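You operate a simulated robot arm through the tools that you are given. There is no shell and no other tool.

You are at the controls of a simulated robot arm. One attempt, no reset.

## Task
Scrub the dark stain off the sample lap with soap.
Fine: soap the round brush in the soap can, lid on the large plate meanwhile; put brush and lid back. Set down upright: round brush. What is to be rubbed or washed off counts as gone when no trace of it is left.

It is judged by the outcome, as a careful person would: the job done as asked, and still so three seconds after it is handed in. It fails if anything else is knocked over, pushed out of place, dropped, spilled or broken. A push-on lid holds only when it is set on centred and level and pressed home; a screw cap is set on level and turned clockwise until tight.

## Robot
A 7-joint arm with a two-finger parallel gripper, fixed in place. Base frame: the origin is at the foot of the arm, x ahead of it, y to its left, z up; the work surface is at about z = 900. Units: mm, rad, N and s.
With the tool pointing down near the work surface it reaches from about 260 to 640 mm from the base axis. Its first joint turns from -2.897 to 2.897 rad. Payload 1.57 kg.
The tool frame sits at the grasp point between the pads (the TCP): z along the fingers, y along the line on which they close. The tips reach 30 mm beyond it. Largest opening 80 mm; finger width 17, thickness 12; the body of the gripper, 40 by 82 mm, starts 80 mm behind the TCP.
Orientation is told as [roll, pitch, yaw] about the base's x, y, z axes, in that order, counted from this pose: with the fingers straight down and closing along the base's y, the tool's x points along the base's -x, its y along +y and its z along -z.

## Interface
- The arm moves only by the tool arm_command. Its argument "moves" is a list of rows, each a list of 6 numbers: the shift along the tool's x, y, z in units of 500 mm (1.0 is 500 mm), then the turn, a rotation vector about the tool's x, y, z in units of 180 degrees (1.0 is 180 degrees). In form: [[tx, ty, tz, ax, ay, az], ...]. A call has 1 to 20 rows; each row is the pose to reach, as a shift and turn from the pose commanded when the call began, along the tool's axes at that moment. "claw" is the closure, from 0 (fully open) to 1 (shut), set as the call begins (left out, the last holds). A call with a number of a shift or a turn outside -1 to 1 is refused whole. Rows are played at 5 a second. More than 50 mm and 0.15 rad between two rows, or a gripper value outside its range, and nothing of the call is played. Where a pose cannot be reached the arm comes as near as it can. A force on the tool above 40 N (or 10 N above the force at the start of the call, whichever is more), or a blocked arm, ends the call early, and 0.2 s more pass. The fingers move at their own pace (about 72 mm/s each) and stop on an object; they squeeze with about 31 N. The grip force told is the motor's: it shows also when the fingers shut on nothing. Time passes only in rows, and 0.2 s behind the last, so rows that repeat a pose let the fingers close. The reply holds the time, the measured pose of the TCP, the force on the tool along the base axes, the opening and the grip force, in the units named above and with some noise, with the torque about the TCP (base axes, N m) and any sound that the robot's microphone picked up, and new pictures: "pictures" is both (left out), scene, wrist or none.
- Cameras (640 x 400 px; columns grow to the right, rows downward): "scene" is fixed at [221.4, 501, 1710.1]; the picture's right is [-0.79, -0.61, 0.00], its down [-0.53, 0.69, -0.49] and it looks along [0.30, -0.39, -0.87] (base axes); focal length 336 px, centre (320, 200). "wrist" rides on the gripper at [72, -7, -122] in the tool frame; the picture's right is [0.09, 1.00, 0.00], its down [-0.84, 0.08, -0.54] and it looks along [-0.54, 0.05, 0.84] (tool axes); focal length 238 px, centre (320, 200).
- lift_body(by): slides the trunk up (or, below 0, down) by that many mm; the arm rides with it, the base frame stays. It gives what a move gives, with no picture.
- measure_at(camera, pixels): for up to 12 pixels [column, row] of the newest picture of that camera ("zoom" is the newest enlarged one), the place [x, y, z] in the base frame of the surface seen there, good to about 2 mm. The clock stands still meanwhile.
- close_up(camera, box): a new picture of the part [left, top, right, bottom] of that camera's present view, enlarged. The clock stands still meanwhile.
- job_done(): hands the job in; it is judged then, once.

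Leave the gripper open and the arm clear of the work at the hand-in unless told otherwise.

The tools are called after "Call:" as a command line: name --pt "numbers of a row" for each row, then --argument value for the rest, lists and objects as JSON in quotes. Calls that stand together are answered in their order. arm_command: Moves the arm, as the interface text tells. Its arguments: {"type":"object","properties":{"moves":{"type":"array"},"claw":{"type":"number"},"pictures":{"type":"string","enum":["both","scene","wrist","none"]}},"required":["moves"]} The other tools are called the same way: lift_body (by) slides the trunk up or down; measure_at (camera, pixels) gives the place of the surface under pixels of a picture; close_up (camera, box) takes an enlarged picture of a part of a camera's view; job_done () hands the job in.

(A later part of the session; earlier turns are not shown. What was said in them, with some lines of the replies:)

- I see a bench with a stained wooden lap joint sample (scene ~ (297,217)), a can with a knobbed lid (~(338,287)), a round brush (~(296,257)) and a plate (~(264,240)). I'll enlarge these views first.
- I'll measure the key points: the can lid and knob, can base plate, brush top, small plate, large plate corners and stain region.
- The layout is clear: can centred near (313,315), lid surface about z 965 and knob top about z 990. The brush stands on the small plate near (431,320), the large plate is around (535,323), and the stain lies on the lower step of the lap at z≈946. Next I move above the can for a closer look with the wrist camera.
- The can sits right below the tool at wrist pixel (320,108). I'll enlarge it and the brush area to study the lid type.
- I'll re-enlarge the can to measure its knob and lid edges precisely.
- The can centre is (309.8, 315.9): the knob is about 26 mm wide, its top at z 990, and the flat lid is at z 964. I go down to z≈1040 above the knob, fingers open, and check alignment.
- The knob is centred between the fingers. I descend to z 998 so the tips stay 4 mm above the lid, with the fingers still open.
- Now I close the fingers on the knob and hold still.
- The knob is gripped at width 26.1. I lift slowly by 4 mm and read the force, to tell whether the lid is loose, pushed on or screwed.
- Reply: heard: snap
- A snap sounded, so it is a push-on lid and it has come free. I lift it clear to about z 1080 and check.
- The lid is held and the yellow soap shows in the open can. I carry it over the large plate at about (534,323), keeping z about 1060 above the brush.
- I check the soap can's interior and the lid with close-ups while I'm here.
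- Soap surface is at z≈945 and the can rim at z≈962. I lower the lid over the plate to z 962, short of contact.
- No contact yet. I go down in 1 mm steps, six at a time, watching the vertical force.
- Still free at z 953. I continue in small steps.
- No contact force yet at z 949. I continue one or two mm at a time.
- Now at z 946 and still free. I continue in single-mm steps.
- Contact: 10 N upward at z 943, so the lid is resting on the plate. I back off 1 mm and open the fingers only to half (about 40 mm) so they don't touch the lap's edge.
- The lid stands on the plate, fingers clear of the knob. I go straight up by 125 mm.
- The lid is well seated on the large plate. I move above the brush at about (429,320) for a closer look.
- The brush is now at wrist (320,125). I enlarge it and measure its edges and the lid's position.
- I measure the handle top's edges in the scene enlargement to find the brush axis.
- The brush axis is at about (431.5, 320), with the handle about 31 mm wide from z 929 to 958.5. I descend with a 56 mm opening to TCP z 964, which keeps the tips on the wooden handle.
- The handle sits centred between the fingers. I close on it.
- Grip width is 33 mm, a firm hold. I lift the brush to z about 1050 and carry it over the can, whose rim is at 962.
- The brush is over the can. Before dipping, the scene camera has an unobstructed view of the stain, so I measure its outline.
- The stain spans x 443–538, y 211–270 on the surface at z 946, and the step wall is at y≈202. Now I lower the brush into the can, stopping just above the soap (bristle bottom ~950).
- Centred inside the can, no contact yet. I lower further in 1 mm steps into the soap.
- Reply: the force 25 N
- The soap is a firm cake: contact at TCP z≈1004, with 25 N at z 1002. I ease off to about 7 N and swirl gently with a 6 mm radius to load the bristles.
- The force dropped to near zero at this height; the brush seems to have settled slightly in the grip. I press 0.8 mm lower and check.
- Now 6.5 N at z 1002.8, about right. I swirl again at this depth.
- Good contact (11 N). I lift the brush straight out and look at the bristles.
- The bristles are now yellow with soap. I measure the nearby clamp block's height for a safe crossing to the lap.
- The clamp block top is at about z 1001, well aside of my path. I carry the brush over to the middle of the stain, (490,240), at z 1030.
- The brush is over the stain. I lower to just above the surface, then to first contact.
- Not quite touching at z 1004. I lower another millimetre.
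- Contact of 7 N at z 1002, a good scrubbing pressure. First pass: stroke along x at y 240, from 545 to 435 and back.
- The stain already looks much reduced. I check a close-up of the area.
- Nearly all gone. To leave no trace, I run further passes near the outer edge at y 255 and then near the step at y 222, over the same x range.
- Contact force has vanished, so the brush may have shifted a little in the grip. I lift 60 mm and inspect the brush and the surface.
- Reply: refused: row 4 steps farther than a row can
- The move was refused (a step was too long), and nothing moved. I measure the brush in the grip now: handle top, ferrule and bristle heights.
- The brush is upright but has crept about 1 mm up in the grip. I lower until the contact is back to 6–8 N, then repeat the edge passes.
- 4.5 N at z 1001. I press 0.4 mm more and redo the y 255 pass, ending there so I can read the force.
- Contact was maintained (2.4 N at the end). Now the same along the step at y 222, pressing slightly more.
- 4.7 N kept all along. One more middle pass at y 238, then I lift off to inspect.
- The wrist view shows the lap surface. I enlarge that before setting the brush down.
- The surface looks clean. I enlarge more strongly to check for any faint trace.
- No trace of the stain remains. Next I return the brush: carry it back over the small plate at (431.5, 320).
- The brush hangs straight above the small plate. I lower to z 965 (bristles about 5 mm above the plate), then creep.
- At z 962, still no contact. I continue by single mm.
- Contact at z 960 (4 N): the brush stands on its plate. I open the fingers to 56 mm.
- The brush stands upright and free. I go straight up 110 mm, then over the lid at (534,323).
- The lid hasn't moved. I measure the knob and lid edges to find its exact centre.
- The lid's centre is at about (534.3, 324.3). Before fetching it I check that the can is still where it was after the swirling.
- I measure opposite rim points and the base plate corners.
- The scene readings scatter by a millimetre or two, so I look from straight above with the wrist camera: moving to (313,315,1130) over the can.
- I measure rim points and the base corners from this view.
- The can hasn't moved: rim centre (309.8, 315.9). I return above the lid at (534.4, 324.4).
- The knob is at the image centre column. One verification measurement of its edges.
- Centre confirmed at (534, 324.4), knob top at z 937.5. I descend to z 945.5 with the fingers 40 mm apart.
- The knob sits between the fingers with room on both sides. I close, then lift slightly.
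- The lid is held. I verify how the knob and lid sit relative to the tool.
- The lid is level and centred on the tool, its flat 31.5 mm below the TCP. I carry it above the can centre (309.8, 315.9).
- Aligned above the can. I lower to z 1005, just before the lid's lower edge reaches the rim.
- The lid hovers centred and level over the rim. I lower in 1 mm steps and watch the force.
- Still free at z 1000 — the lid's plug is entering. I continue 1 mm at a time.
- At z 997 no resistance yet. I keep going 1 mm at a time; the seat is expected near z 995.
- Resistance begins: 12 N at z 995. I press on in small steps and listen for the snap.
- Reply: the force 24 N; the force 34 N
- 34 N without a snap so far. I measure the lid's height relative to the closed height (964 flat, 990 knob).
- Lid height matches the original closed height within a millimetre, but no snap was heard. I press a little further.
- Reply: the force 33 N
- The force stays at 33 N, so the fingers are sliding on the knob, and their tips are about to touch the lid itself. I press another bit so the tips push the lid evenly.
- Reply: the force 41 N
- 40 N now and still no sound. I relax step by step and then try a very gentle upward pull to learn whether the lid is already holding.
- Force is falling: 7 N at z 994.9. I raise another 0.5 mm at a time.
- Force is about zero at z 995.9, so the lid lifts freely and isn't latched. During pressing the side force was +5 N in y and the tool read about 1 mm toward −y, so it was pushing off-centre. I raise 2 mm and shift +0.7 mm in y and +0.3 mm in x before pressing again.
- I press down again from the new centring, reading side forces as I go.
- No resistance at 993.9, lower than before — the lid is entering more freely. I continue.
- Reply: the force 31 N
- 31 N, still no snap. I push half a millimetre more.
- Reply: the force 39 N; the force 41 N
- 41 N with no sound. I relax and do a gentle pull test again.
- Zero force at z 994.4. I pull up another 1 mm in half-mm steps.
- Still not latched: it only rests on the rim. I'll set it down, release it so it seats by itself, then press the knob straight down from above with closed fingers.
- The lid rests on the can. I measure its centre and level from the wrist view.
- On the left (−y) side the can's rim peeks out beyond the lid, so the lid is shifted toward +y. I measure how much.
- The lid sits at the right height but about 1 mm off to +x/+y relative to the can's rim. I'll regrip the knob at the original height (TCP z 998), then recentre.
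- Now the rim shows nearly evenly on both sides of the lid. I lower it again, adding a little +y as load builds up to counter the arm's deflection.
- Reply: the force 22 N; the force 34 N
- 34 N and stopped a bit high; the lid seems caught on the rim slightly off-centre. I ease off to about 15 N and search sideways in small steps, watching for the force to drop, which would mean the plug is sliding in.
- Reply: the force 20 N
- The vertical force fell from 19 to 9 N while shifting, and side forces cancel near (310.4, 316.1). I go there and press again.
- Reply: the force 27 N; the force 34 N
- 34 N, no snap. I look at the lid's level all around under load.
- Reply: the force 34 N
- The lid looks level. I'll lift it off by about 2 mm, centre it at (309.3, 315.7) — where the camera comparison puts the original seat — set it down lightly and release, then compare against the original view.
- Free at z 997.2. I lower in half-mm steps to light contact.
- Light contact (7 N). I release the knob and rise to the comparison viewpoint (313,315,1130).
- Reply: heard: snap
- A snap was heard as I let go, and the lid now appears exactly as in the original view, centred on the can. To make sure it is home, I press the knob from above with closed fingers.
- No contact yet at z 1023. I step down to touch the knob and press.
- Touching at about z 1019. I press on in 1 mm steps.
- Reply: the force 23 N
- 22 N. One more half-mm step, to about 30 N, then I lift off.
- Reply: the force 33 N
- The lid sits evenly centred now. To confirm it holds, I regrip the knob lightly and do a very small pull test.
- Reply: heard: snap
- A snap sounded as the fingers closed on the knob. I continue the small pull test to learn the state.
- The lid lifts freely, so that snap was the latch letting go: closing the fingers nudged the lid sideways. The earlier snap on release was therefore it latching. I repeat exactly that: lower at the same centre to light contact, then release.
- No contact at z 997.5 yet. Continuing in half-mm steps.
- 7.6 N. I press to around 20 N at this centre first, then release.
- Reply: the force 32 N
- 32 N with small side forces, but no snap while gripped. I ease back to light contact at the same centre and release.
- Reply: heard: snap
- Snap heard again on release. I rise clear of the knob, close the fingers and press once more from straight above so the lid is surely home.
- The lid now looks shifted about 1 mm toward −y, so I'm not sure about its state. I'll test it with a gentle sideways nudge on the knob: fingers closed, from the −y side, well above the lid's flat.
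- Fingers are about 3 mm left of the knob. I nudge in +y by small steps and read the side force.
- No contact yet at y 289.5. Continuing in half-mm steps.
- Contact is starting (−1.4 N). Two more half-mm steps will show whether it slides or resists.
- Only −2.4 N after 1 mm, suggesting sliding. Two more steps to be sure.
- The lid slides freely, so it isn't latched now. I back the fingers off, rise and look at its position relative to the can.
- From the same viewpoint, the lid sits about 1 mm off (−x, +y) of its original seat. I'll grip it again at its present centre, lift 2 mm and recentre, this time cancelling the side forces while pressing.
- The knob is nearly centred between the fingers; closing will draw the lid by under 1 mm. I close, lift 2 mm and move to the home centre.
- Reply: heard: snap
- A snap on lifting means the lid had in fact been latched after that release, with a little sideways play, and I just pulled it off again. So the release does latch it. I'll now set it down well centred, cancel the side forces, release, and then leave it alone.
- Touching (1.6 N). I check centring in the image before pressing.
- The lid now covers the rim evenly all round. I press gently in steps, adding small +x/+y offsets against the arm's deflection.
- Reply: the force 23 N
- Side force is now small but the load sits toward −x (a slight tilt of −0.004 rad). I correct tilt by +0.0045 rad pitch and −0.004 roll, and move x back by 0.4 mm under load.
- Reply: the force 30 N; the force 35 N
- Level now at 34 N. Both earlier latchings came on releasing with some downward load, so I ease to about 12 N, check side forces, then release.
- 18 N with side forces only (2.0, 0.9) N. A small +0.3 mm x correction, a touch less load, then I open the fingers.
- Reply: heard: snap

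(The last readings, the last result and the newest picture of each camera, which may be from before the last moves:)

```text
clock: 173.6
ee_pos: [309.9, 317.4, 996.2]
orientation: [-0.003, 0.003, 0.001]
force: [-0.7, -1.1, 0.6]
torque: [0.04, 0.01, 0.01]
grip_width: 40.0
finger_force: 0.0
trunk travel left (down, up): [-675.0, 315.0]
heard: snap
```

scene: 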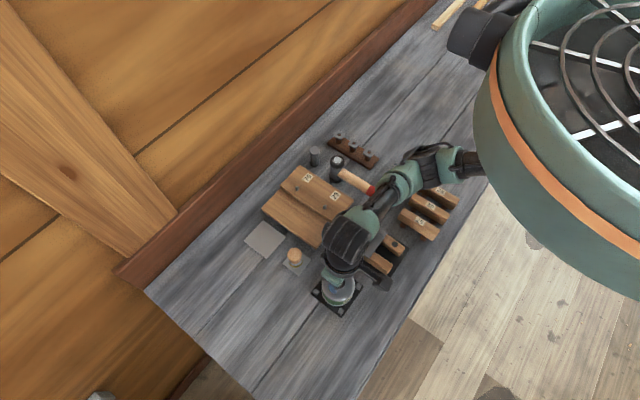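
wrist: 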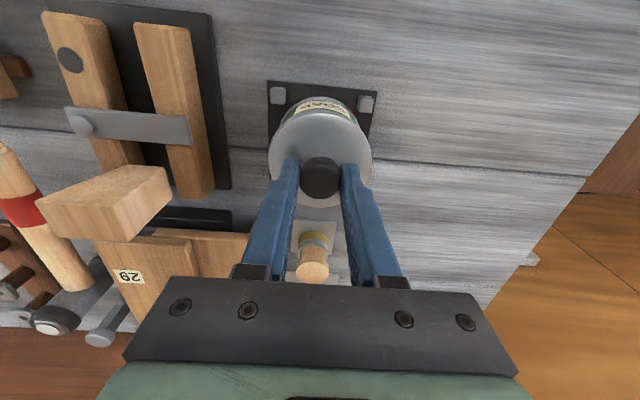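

Snap — latched again. I rise straight away without touching the knob and go to the comparison viewpoint.

Call:
arm_command --pt "0 0 -0.02 0 0 0" --pt "0 0 -0.08 0 0 0" --pt "-0.003 -0.002 -0.16 -0.0006 -0.0007 0" --pt "-0.0062 -0.0044 -0.24 -0.0012 -0.0014 0" --pt "-0.0062 -0.0044 -0.2672 -0.0012 -0.0014 0" --pt "-0.0062 -0.0044 -0.2672 -0.0012 -0.0014 0" --pt "-0.0062 -0.0044 -0.2672 -0.0012 -0.0014 0" --claw 0.5

Call:
close_up --camera "wrist" --box '[260, 50, 380, 150]'

Call:
measure_at --camera "zoom" --pixels '[[202, 255], [440, 255], [320, 135], [320, 375], [320, 280], [275, 280], [366, 280], [320, 232], [320, 328], [194, 60], [471, 90], [430, 356]]'

```text
clock: 175.2
ee_pos: [315.5, 313.7, 1130.6]
orientation: [0.0, 0.001, 0.001]
force: [-0.3, 0.4, -0.5]
torque: [0.0, -0.01, 0.01]
grip_width: 40.0
finger_force: 0.0
trunk travel left (down, up): [-675.0, 315.0]
```

scene: 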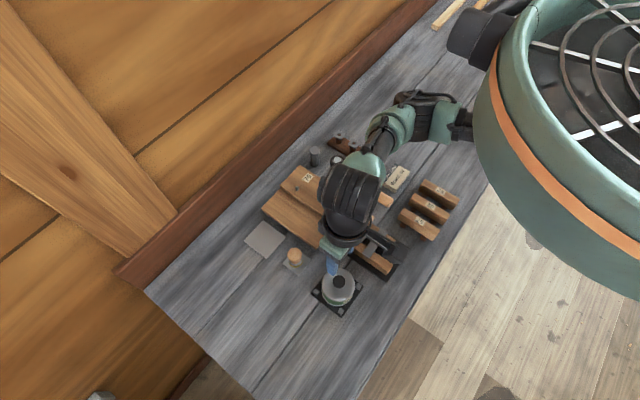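
wrist: 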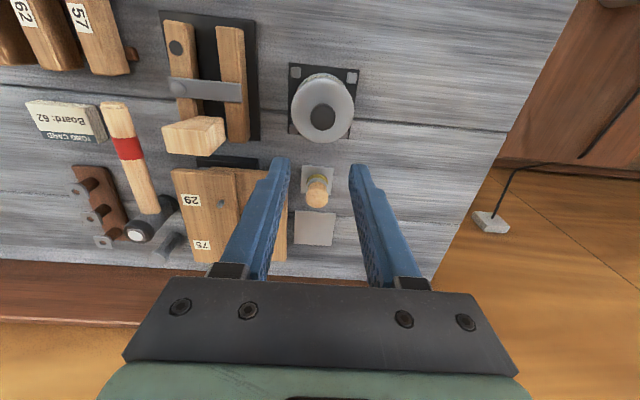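

```text
4.00 times, centred on (320, 100) of wrist
```

zoom: 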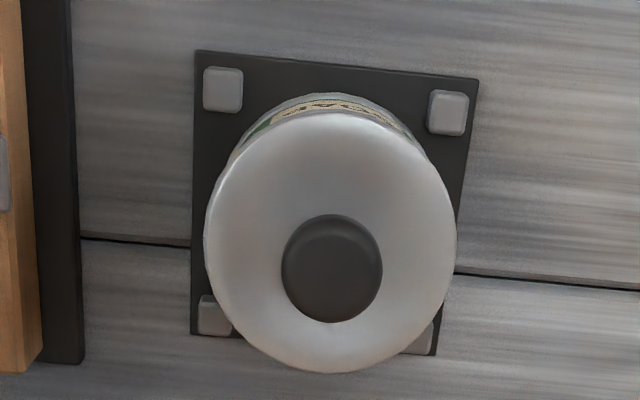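

```text
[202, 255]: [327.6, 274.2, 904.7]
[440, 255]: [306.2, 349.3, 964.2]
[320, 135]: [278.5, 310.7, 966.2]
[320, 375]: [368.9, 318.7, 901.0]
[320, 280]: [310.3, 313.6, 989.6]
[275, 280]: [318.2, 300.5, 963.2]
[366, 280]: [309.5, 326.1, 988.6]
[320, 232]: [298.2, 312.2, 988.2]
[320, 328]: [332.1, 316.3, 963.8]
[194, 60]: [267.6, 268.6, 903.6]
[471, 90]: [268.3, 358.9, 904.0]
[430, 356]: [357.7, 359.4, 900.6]
```

The lid is on and latched, though perhaps 1 mm off-centre by this view. I move the arm back to its start pose so the fixed scene camera can be compared pixel for pixel with the first picture.

Call:
arm_command --pt "-0.0235 -0.0676 -0.0287 0 0 0" --pt "-0.047 -0.1352 -0.0573 0 0 0" --pt "-0.0706 -0.2028 -0.086 0 0 0" --pt "-0.0941 -0.2704 -0.1147 0 0 0" --pt "-0.1177 -0.338 -0.1433 0 0 0" --pt "-0.1412 -0.4056 -0.172 0 0 0" --pt "-0.1412 -0.4056 -0.172 0 0 0" --claw 0.5

Call:
close_up --camera "scene" --box '[240, 220, 400, 320]'

Call:
close_up --camera "scene" --box '[308, 262, 368, 312]'

```text
clock: 176.8
ee_pos: [384.3, 112.6, 1213.7]
orientation: [0.001, -0.001, 0.001]
force: [-0.6, -0.3, 0.7]
torque: [-0.02, -0.02, 0.02]
grip_width: 40.1
finger_force: 0.1
trunk travel left (down, up): [-675.0, 315.0]
```

scene: 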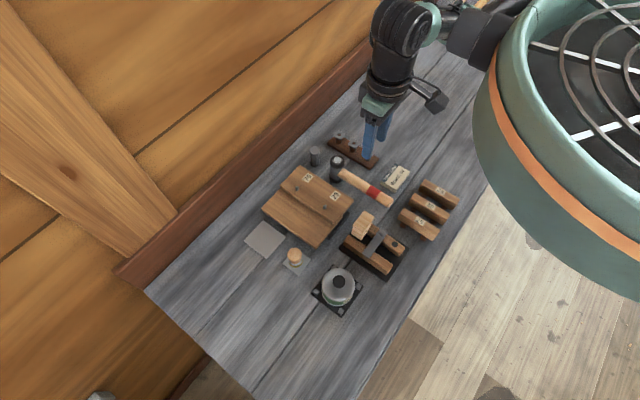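
wrist: 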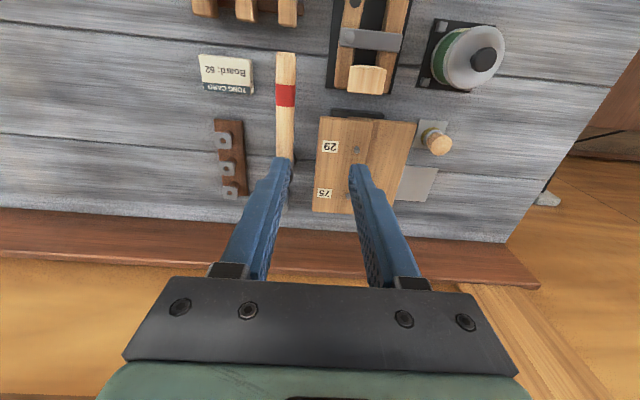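

```text
4.00 times, centred on (320, 270) of scene
```

zoom: 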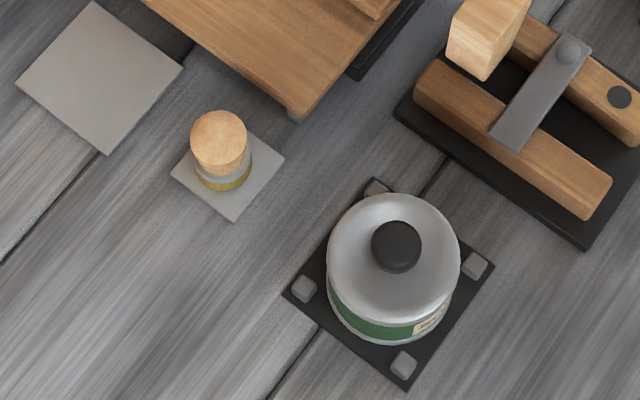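

```text
8.00 times, centred on (338, 287) of scene
```

zoom: 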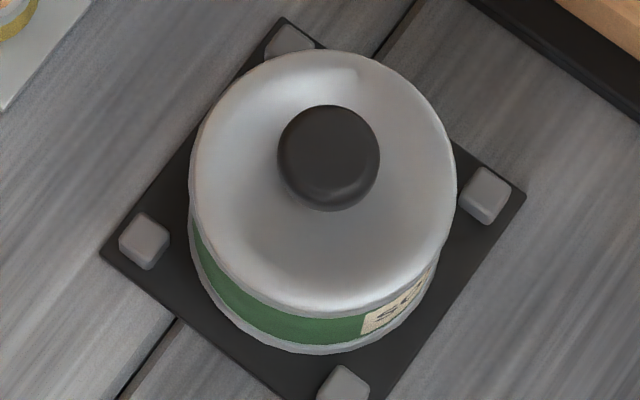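

Compared with the rim picture taken earlier, the lid ellipse coincides with the can rim within about 1 mm, and it is at its home height. The brush stands on its small plate. I check the lap surface one last time and open the gripper fully, arm clear.

Call:
arm_command --pt "0 0 0 0 0 0" --pt "0 0 0 0 0 0" --pt "0 0 0 0 0 0" --pt "0 0 0 0 0 0" --claw 0

Call:
close_up --camera "scene" --box '[257, 180, 337, 250]'

Call:
close_up --camera "scene" --box '[270, 230, 330, 280]'

Call:
close_up --camera "scene" --box '[230, 120, 470, 320]'

```text
clock: 177.8
ee_pos: [384.4, 113.9, 1213.7]
orientation: [0.0, -0.001, 0.0]
force: [-0.1, 0.5, 0.3]
torque: [0.0, -0.02, 0.04]
grip_width: 80.0
finger_force: 0.0
trunk travel left (down, up): [-675.0, 315.0]
```

scene: 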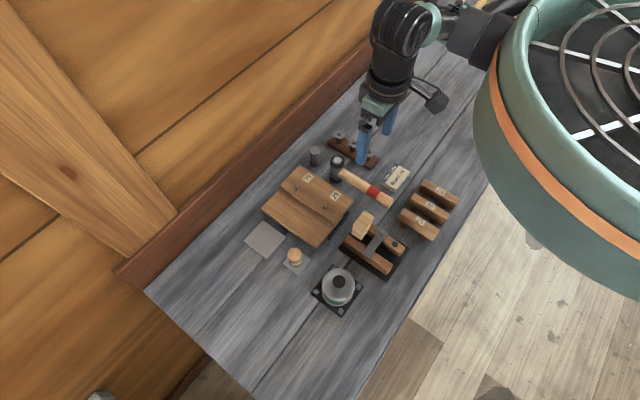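
wrist: 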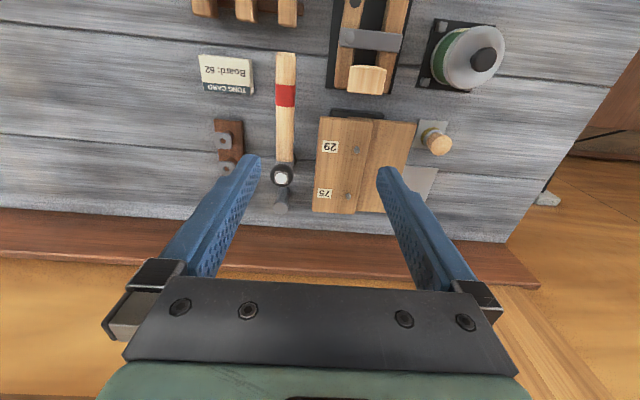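

```text
5.71 times, centred on (297, 215) of scene
```

zoom: 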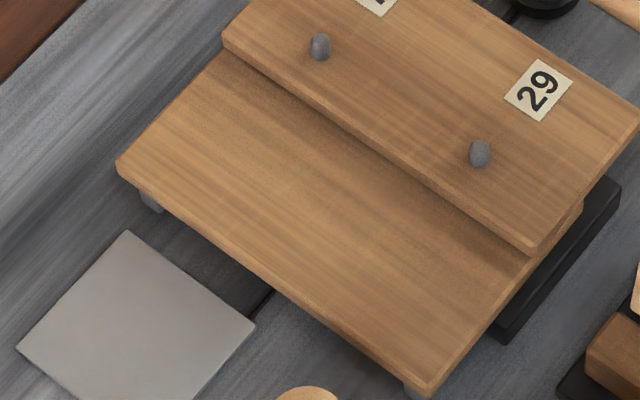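

```text
8.00 times, centred on (300, 255) of scene
```

zoom: 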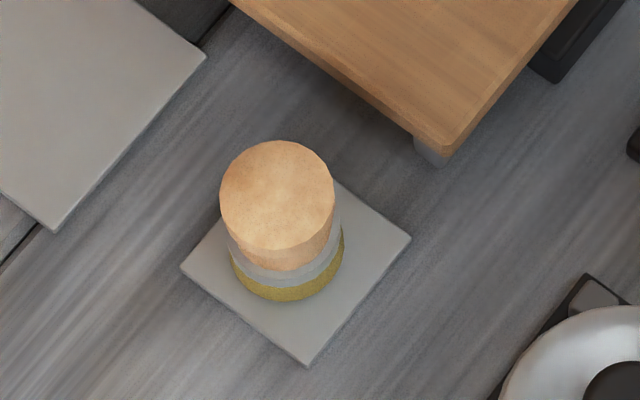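

```text
2.00 times, centred on (350, 220) of scene
```

zoom: 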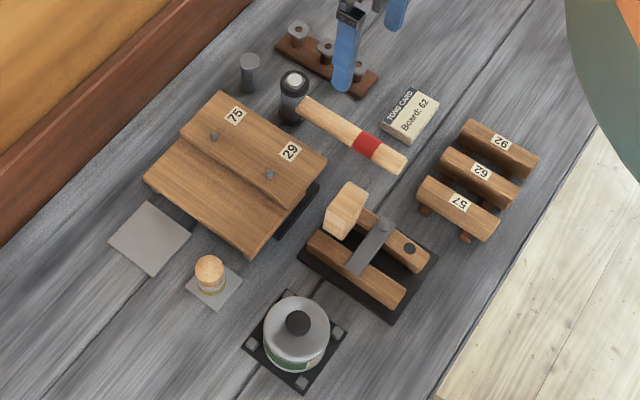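

The surface is clean, the brush upright on its plate, and nothing else has moved. One more check of the lid's centring and level from the scene camera, using points symmetric on its edge.

Call:
close_up --camera "scene" --box '[308, 262, 368, 312]'

Call:
measure_at --camera "zoom" --pixels '[[195, 180], [452, 180], [323, 55], [323, 307], [232, 90], [414, 272], [232, 272], [414, 90], [328, 158], [284, 158], [374, 158], [328, 205]]'

```text
8.00 times, centred on (338, 287) of scene
```

zoom: 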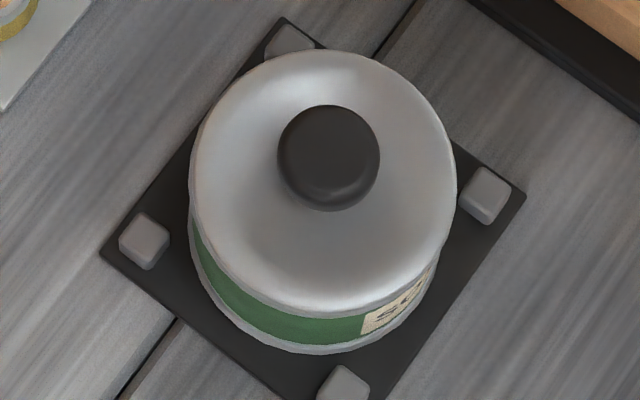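

```text
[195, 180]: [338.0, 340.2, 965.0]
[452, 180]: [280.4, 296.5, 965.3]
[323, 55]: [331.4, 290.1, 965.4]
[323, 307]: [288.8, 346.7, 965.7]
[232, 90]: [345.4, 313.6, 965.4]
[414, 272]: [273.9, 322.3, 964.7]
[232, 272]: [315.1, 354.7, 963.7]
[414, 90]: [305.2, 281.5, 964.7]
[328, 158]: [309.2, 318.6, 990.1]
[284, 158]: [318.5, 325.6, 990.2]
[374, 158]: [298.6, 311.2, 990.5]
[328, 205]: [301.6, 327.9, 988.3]
```

The lid is level and within about 1 mm of the rim's centre. For assurance that it's fully home, I do one last straight press on the knob with closed fingers (no gripping), then withdraw. First I move above it.

Call:
arm_command --pt "0.0213 0.0583 0.015 0 0 0" --pt "0.0426 0.1167 0.03 0 0 0" --pt "0.064 0.175 0.06 0 0 0" --pt "0.0853 0.2334 0.09 0 0 0" --pt "0.1066 0.2917 0.12 0 0 0" --pt "0.1279 0.35 0.16 0 0 0" --pt "0.1492 0.4084 0.2 0 0 0" --pt "0.1492 0.4084 0.28 0 0 0" --pt "0.1492 0.4084 0.34 0 0 0" --pt "0.1492 0.4084 0.376 0 0 0" --pt "0.1492 0.4084 0.376 0 0 0" --claw 1

Call:
close_up --camera "wrist" --box '[250, 80, 390, 190]'

```text
clock: 180.2
ee_pos: [310.0, 318.2, 1028.5]
orientation: [0.0, -0.002, 0.001]
force: [-0.2, -0.3, -1.0]
torque: [-0.05, 0.0, 0.01]
grip_width: 0.0
finger_force: 21.5
trunk travel left (down, up): [-675.0, 315.0]
```

scene: 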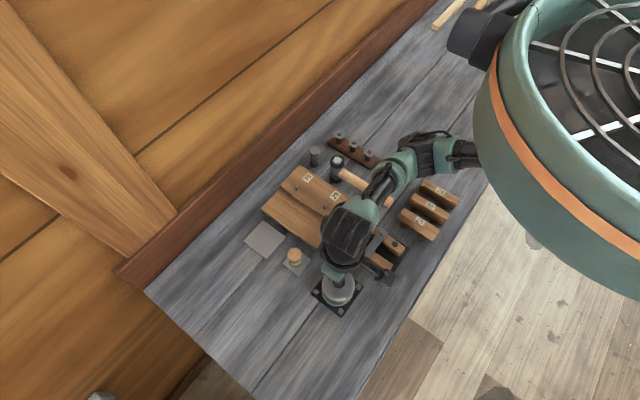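
wrist: 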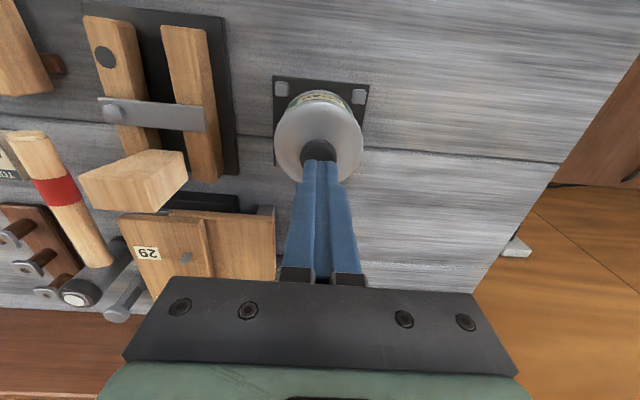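

```text
3.64 times, centred on (320, 135) of wrist
```

zoom: 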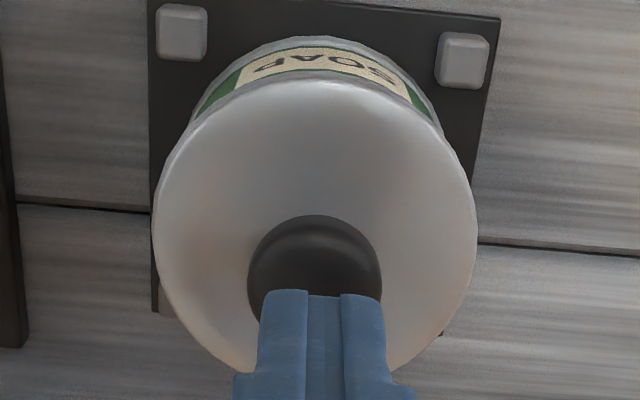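

The tool reads y 318.2, about 1.8 mm to the side of the knob's middle as the picture confirms. I settle and re-read.

Call:
arm_command --pt "0 0 0 0 0 0" --pt "0 0 0 0 0 0" --pt "0 0 0 0 0 0" --pictures "wrist"

Call:
close_up --camera "wrist" --box '[250, 80, 390, 190]'

```text
clock: 181.0
ee_pos: [310.0, 317.9, 1029.5]
orientation: [0.001, -0.001, 0.0]
force: [-0.4, 0.4, -0.4]
torque: [-0.03, -0.01, -0.01]
grip_width: 0.2
finger_force: 21.4
trunk travel left (down, up): [-675.0, 315.0]
```

wrist: 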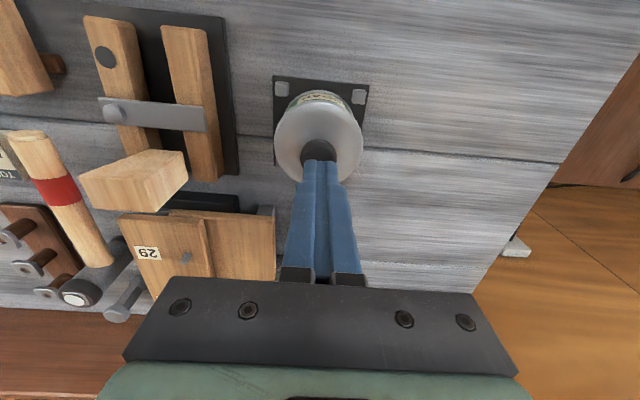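

```text
3.64 times, centred on (320, 135) of wrist
```

zoom: 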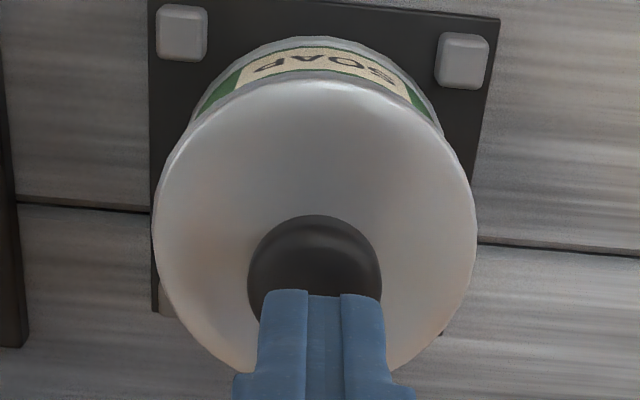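

The offset persists, so I measure the knob's actual position to align the press.

Call:
measure_at --camera "zoom" --pixels '[[314, 220], [314, 240], [254, 275], [375, 275], [314, 280], [285, 295], [345, 297], [160, 220], [470, 220], [315, 90], [320, 310], [380, 310]]'

```text
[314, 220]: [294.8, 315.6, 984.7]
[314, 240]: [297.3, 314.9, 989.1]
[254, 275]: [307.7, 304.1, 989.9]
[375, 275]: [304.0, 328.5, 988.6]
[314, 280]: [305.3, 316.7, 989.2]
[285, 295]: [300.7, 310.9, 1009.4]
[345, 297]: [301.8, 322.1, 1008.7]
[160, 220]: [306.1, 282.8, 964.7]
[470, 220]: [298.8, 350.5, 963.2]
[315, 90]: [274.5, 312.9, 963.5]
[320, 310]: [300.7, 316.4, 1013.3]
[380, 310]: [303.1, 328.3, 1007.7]
```

The knob's centre is at y 316.3 and the fingers at about 318.1, so I shift −1.8 mm in y and descend toward the knob.

Call:
arm_command --pt "0 -0.0036 0 0 0 0" --pt "0 -0.0036 0.006 0 0 0" --pt "0 -0.0036 0.012 0 0 0" --pt "0 -0.0036 0.016 0 0 0" --pt "0 -0.0036 0.016 0 0 0" --pictures "wrist"

Call:
close_up --camera "wrist" --box '[250, 80, 390, 190]'

```text
clock: 182.2
ee_pos: [309.9, 315.6, 1020.2]
orientation: [0.001, 0.0, 0.0]
force: [0.6, -0.9, -1.1]
torque: [-0.02, 0.0, 0.03]
grip_width: 0.1
finger_force: 21.4
trunk travel left (down, up): [-675.0, 315.0]
```

wrist: 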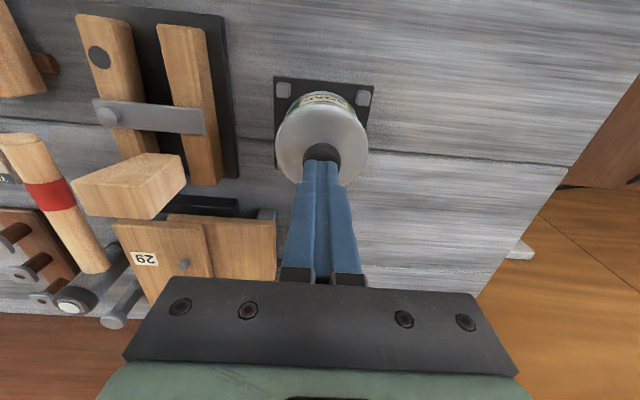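

```text
3.64 times, centred on (320, 135) of wrist
```

zoom: 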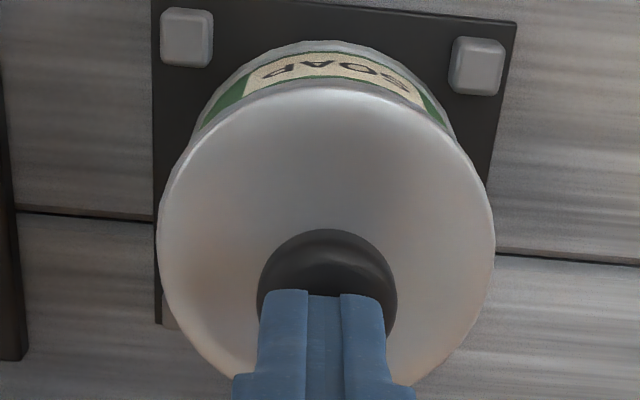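

Fingers are now centred over the knob. I press down in 1 mm steps with slight +x/+y compensation.

Call:
arm_command --pt "0 0 0.002 0 0 0" --pt "0 0 0.004 0 0 0" --pt "0 0 0.004 0 0 0" --pictures "none"

Call:
arm_command --pt "0 0.0002 0.001 0 0 0" --pt "0 0.0004 0.002 0 0 0" --pt "0 0.0004 0.002 0 0 0" --pictures "none"

Call:
arm_command --pt "-0.0002 0.0004 0.001 0 0 0" --pt "-0.0004 0.0008 0.002 0 0 0" --pt "-0.0004 0.0008 0.002 0 0 0" --pictures "none"

```text
clock: 183.0
ee_pos: [310.3, 314.7, 1018.4]
orientation: [0.0, -0.001, 0.002]
force: [-0.7, 1.1, 2.9]
torque: [0.05, 0.05, 0.02]
grip_width: 0.0
finger_force: 21.3
trunk travel left (down, up): [-675.0, 315.0]
```

```text
clock: 183.8
ee_pos: [310.5, 315.3, 1018.5]
orientation: [0.003, -0.001, 0.0]
force: [-3.5, -0.2, 13.7]
torque: [0.02, 0.12, -0.02]
grip_width: 0.0
finger_force: 21.4
trunk travel left (down, up): [-675.0, 315.0]
```

```text
clock: 184.6
ee_pos: [309.5, 315.4, 1018.3]
orientation: [0.003, -0.004, 0.0]
force: [0.6, -0.4, 27.2]
torque: [-0.01, 0.03, 0.05]
grip_width: 0.0
finger_force: 21.2
trunk travel left (down, up): [-675.0, 315.0]
```

27 N with practically no side force, and no sound (the lid stays seated). One more step to about 36 N.

Call:
arm_command --pt "0 0.0002 0.001 0 0 0" --pt "0 0.0004 0.0018 0 0 0" --pt "0 0.0004 0.0018 0 0 0" --pictures "none"

Call:
arm_command --pt "0 -0.0004 -0.002 0 0 0" --pt "0 -0.001 -0.005 0 0 0" --pt "0 -0.0012 -0.012 0 0 0" --pt "0 -0.0012 -0.04 0 0 0" --pt "0 -0.0012 -0.1 0 0 0" --pt "0 -0.0012 -0.18 0 0 0" --pt "0 -0.0012 -0.22 0 0 0" --pt "0 -0.0012 -0.22 0 0 0"

Call:
close_up --camera "wrist" --box '[260, 50, 380, 150]'

```text
clock: 185.4
ee_pos: [310.3, 314.5, 1017.4]
orientation: [0.005, -0.002, -0.004]
force: [2.8, -0.6, 38.3]
torque: [-0.03, -0.05, 0.06]
grip_width: 0.0
finger_force: 21.7
trunk travel left (down, up): [-675.0, 315.0]
```

```text
clock: 187.2
ee_pos: [309.1, 315.0, 1127.2]
orientation: [0.0, 0.0, 0.001]
force: [0.0, -0.2, -0.9]
torque: [0.01, 0.01, 0.02]
grip_width: 0.0
finger_force: 20.9
trunk travel left (down, up): [-675.0, 315.0]
```

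scene: 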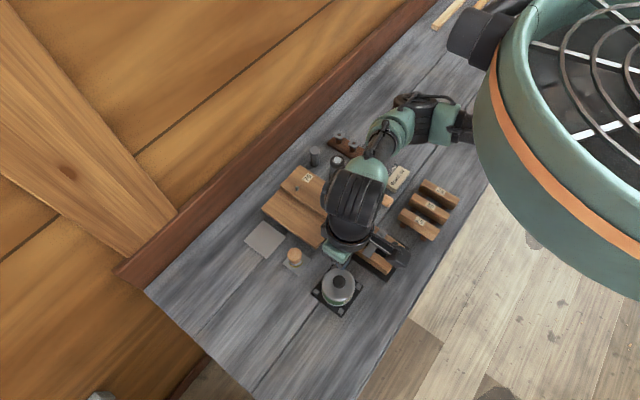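
wrist: 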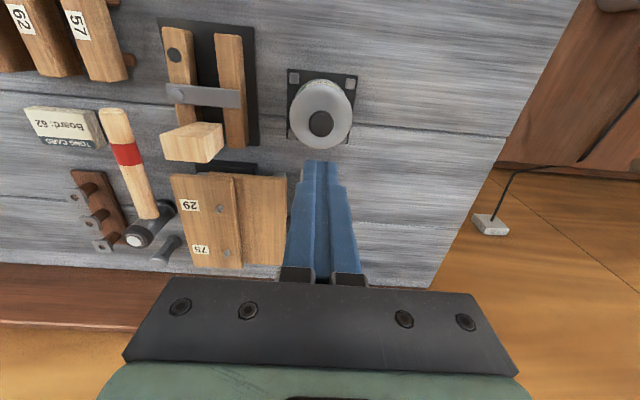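

```text
4.00 times, centred on (320, 100) of wrist
```

zoom: 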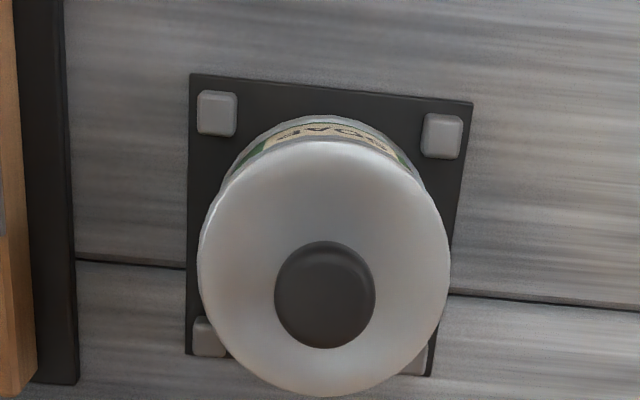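

The press reached 38 N without any sound or movement; the lid stays level and evenly centred on the can. I retreat to the start pose with the gripper open.

Call:
arm_command --pt "-0.0214 -0.0583 -0.0251 0 0 0" --pt "-0.0429 -0.1166 -0.0503 0 0 0" --pt "-0.0643 -0.1749 -0.0754 0 0 0" --pt "-0.0857 -0.2331 -0.1006 0 0 0" --pt "-0.1071 -0.2914 -0.1257 0 0 0" --pt "-0.1286 -0.3497 -0.1509 0 0 0" --pt "-0.15 -0.408 -0.176 0 0 0" --pt "-0.15 -0.408 -0.176 0 0 0" --pt "-0.15 -0.408 -0.176 0 0 0" --claw 0

Call:
close_up --camera "scene" --box '[240, 220, 400, 320]'

Call:
close_up --camera "scene" --box '[308, 262, 368, 312]'

```text
clock: 189.2
ee_pos: [384.7, 111.8, 1212.6]
orientation: [0.0, 0.002, 0.002]
force: [-0.1, 0.1, 0.7]
torque: [0.02, 0.03, 0.02]
grip_width: 79.9
finger_force: 0.1
trunk travel left (down, up): [-675.0, 315.0]
```

scene: 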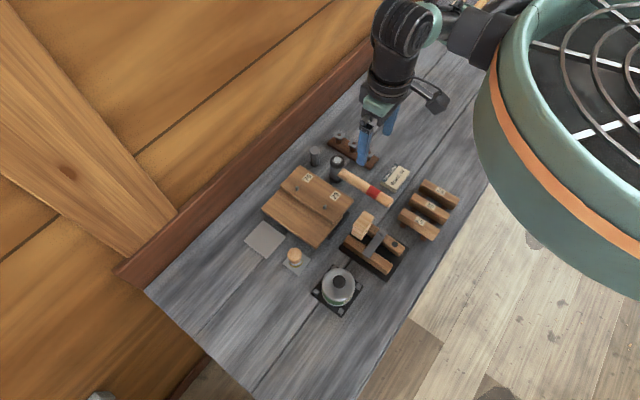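
wrist: 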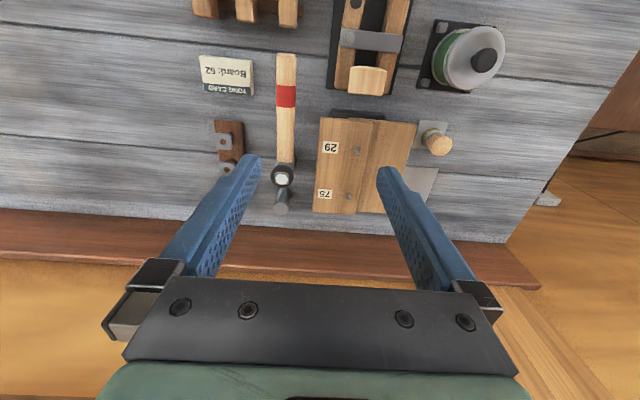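

```text
4.00 times, centred on (320, 270) of scene
```

zoom: 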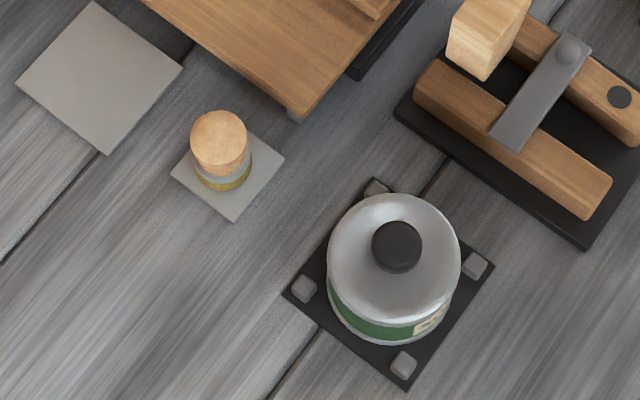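

```text
8.00 times, centred on (338, 287) of scene
```

zoom: 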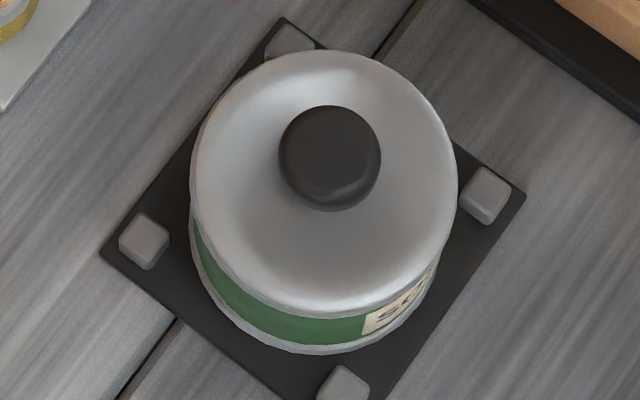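

Everything checks out:
- **Stain:** no trace is left on the lap.
- **Brush:** it stands upright on its small plate.
- **Lid:** it is back on the can and level. It snapped on and was pressed home.
- **Large plate:** it is empty and undisturbed.
- **Arm:** it is clear of the work with the gripper open.

I hand the job in.

Call:
job_done

```text
The job is handed in.
```

I scrubbed the dark stain off the sample lap with soap. In strong close-ups of the surface, no trace of it is left. The job is handed in, but I did not get a result back.

- **Brush:** it stands upright on its small plate, about 2–3 mm from where it started. The bristles still have soap on them.
- **Lid:** it sat on the large plate while I soaped and scrubbed, and is now back on the can, level and within about 1 mm of centre. It took several tries to latch. It snapped on the last time I let go of it, and a final 38 N press on the knob moved nothing. I did not pull on it again afterwards, because earlier pull tests had popped it off.
- **Can:** it seems to have shifted about 1 mm on its base plate while I worked on it.
- **Everything else:** in the last pictures the lap, the large plate and the other items look undisturbed. The arm is clear of the work with the gripper open.
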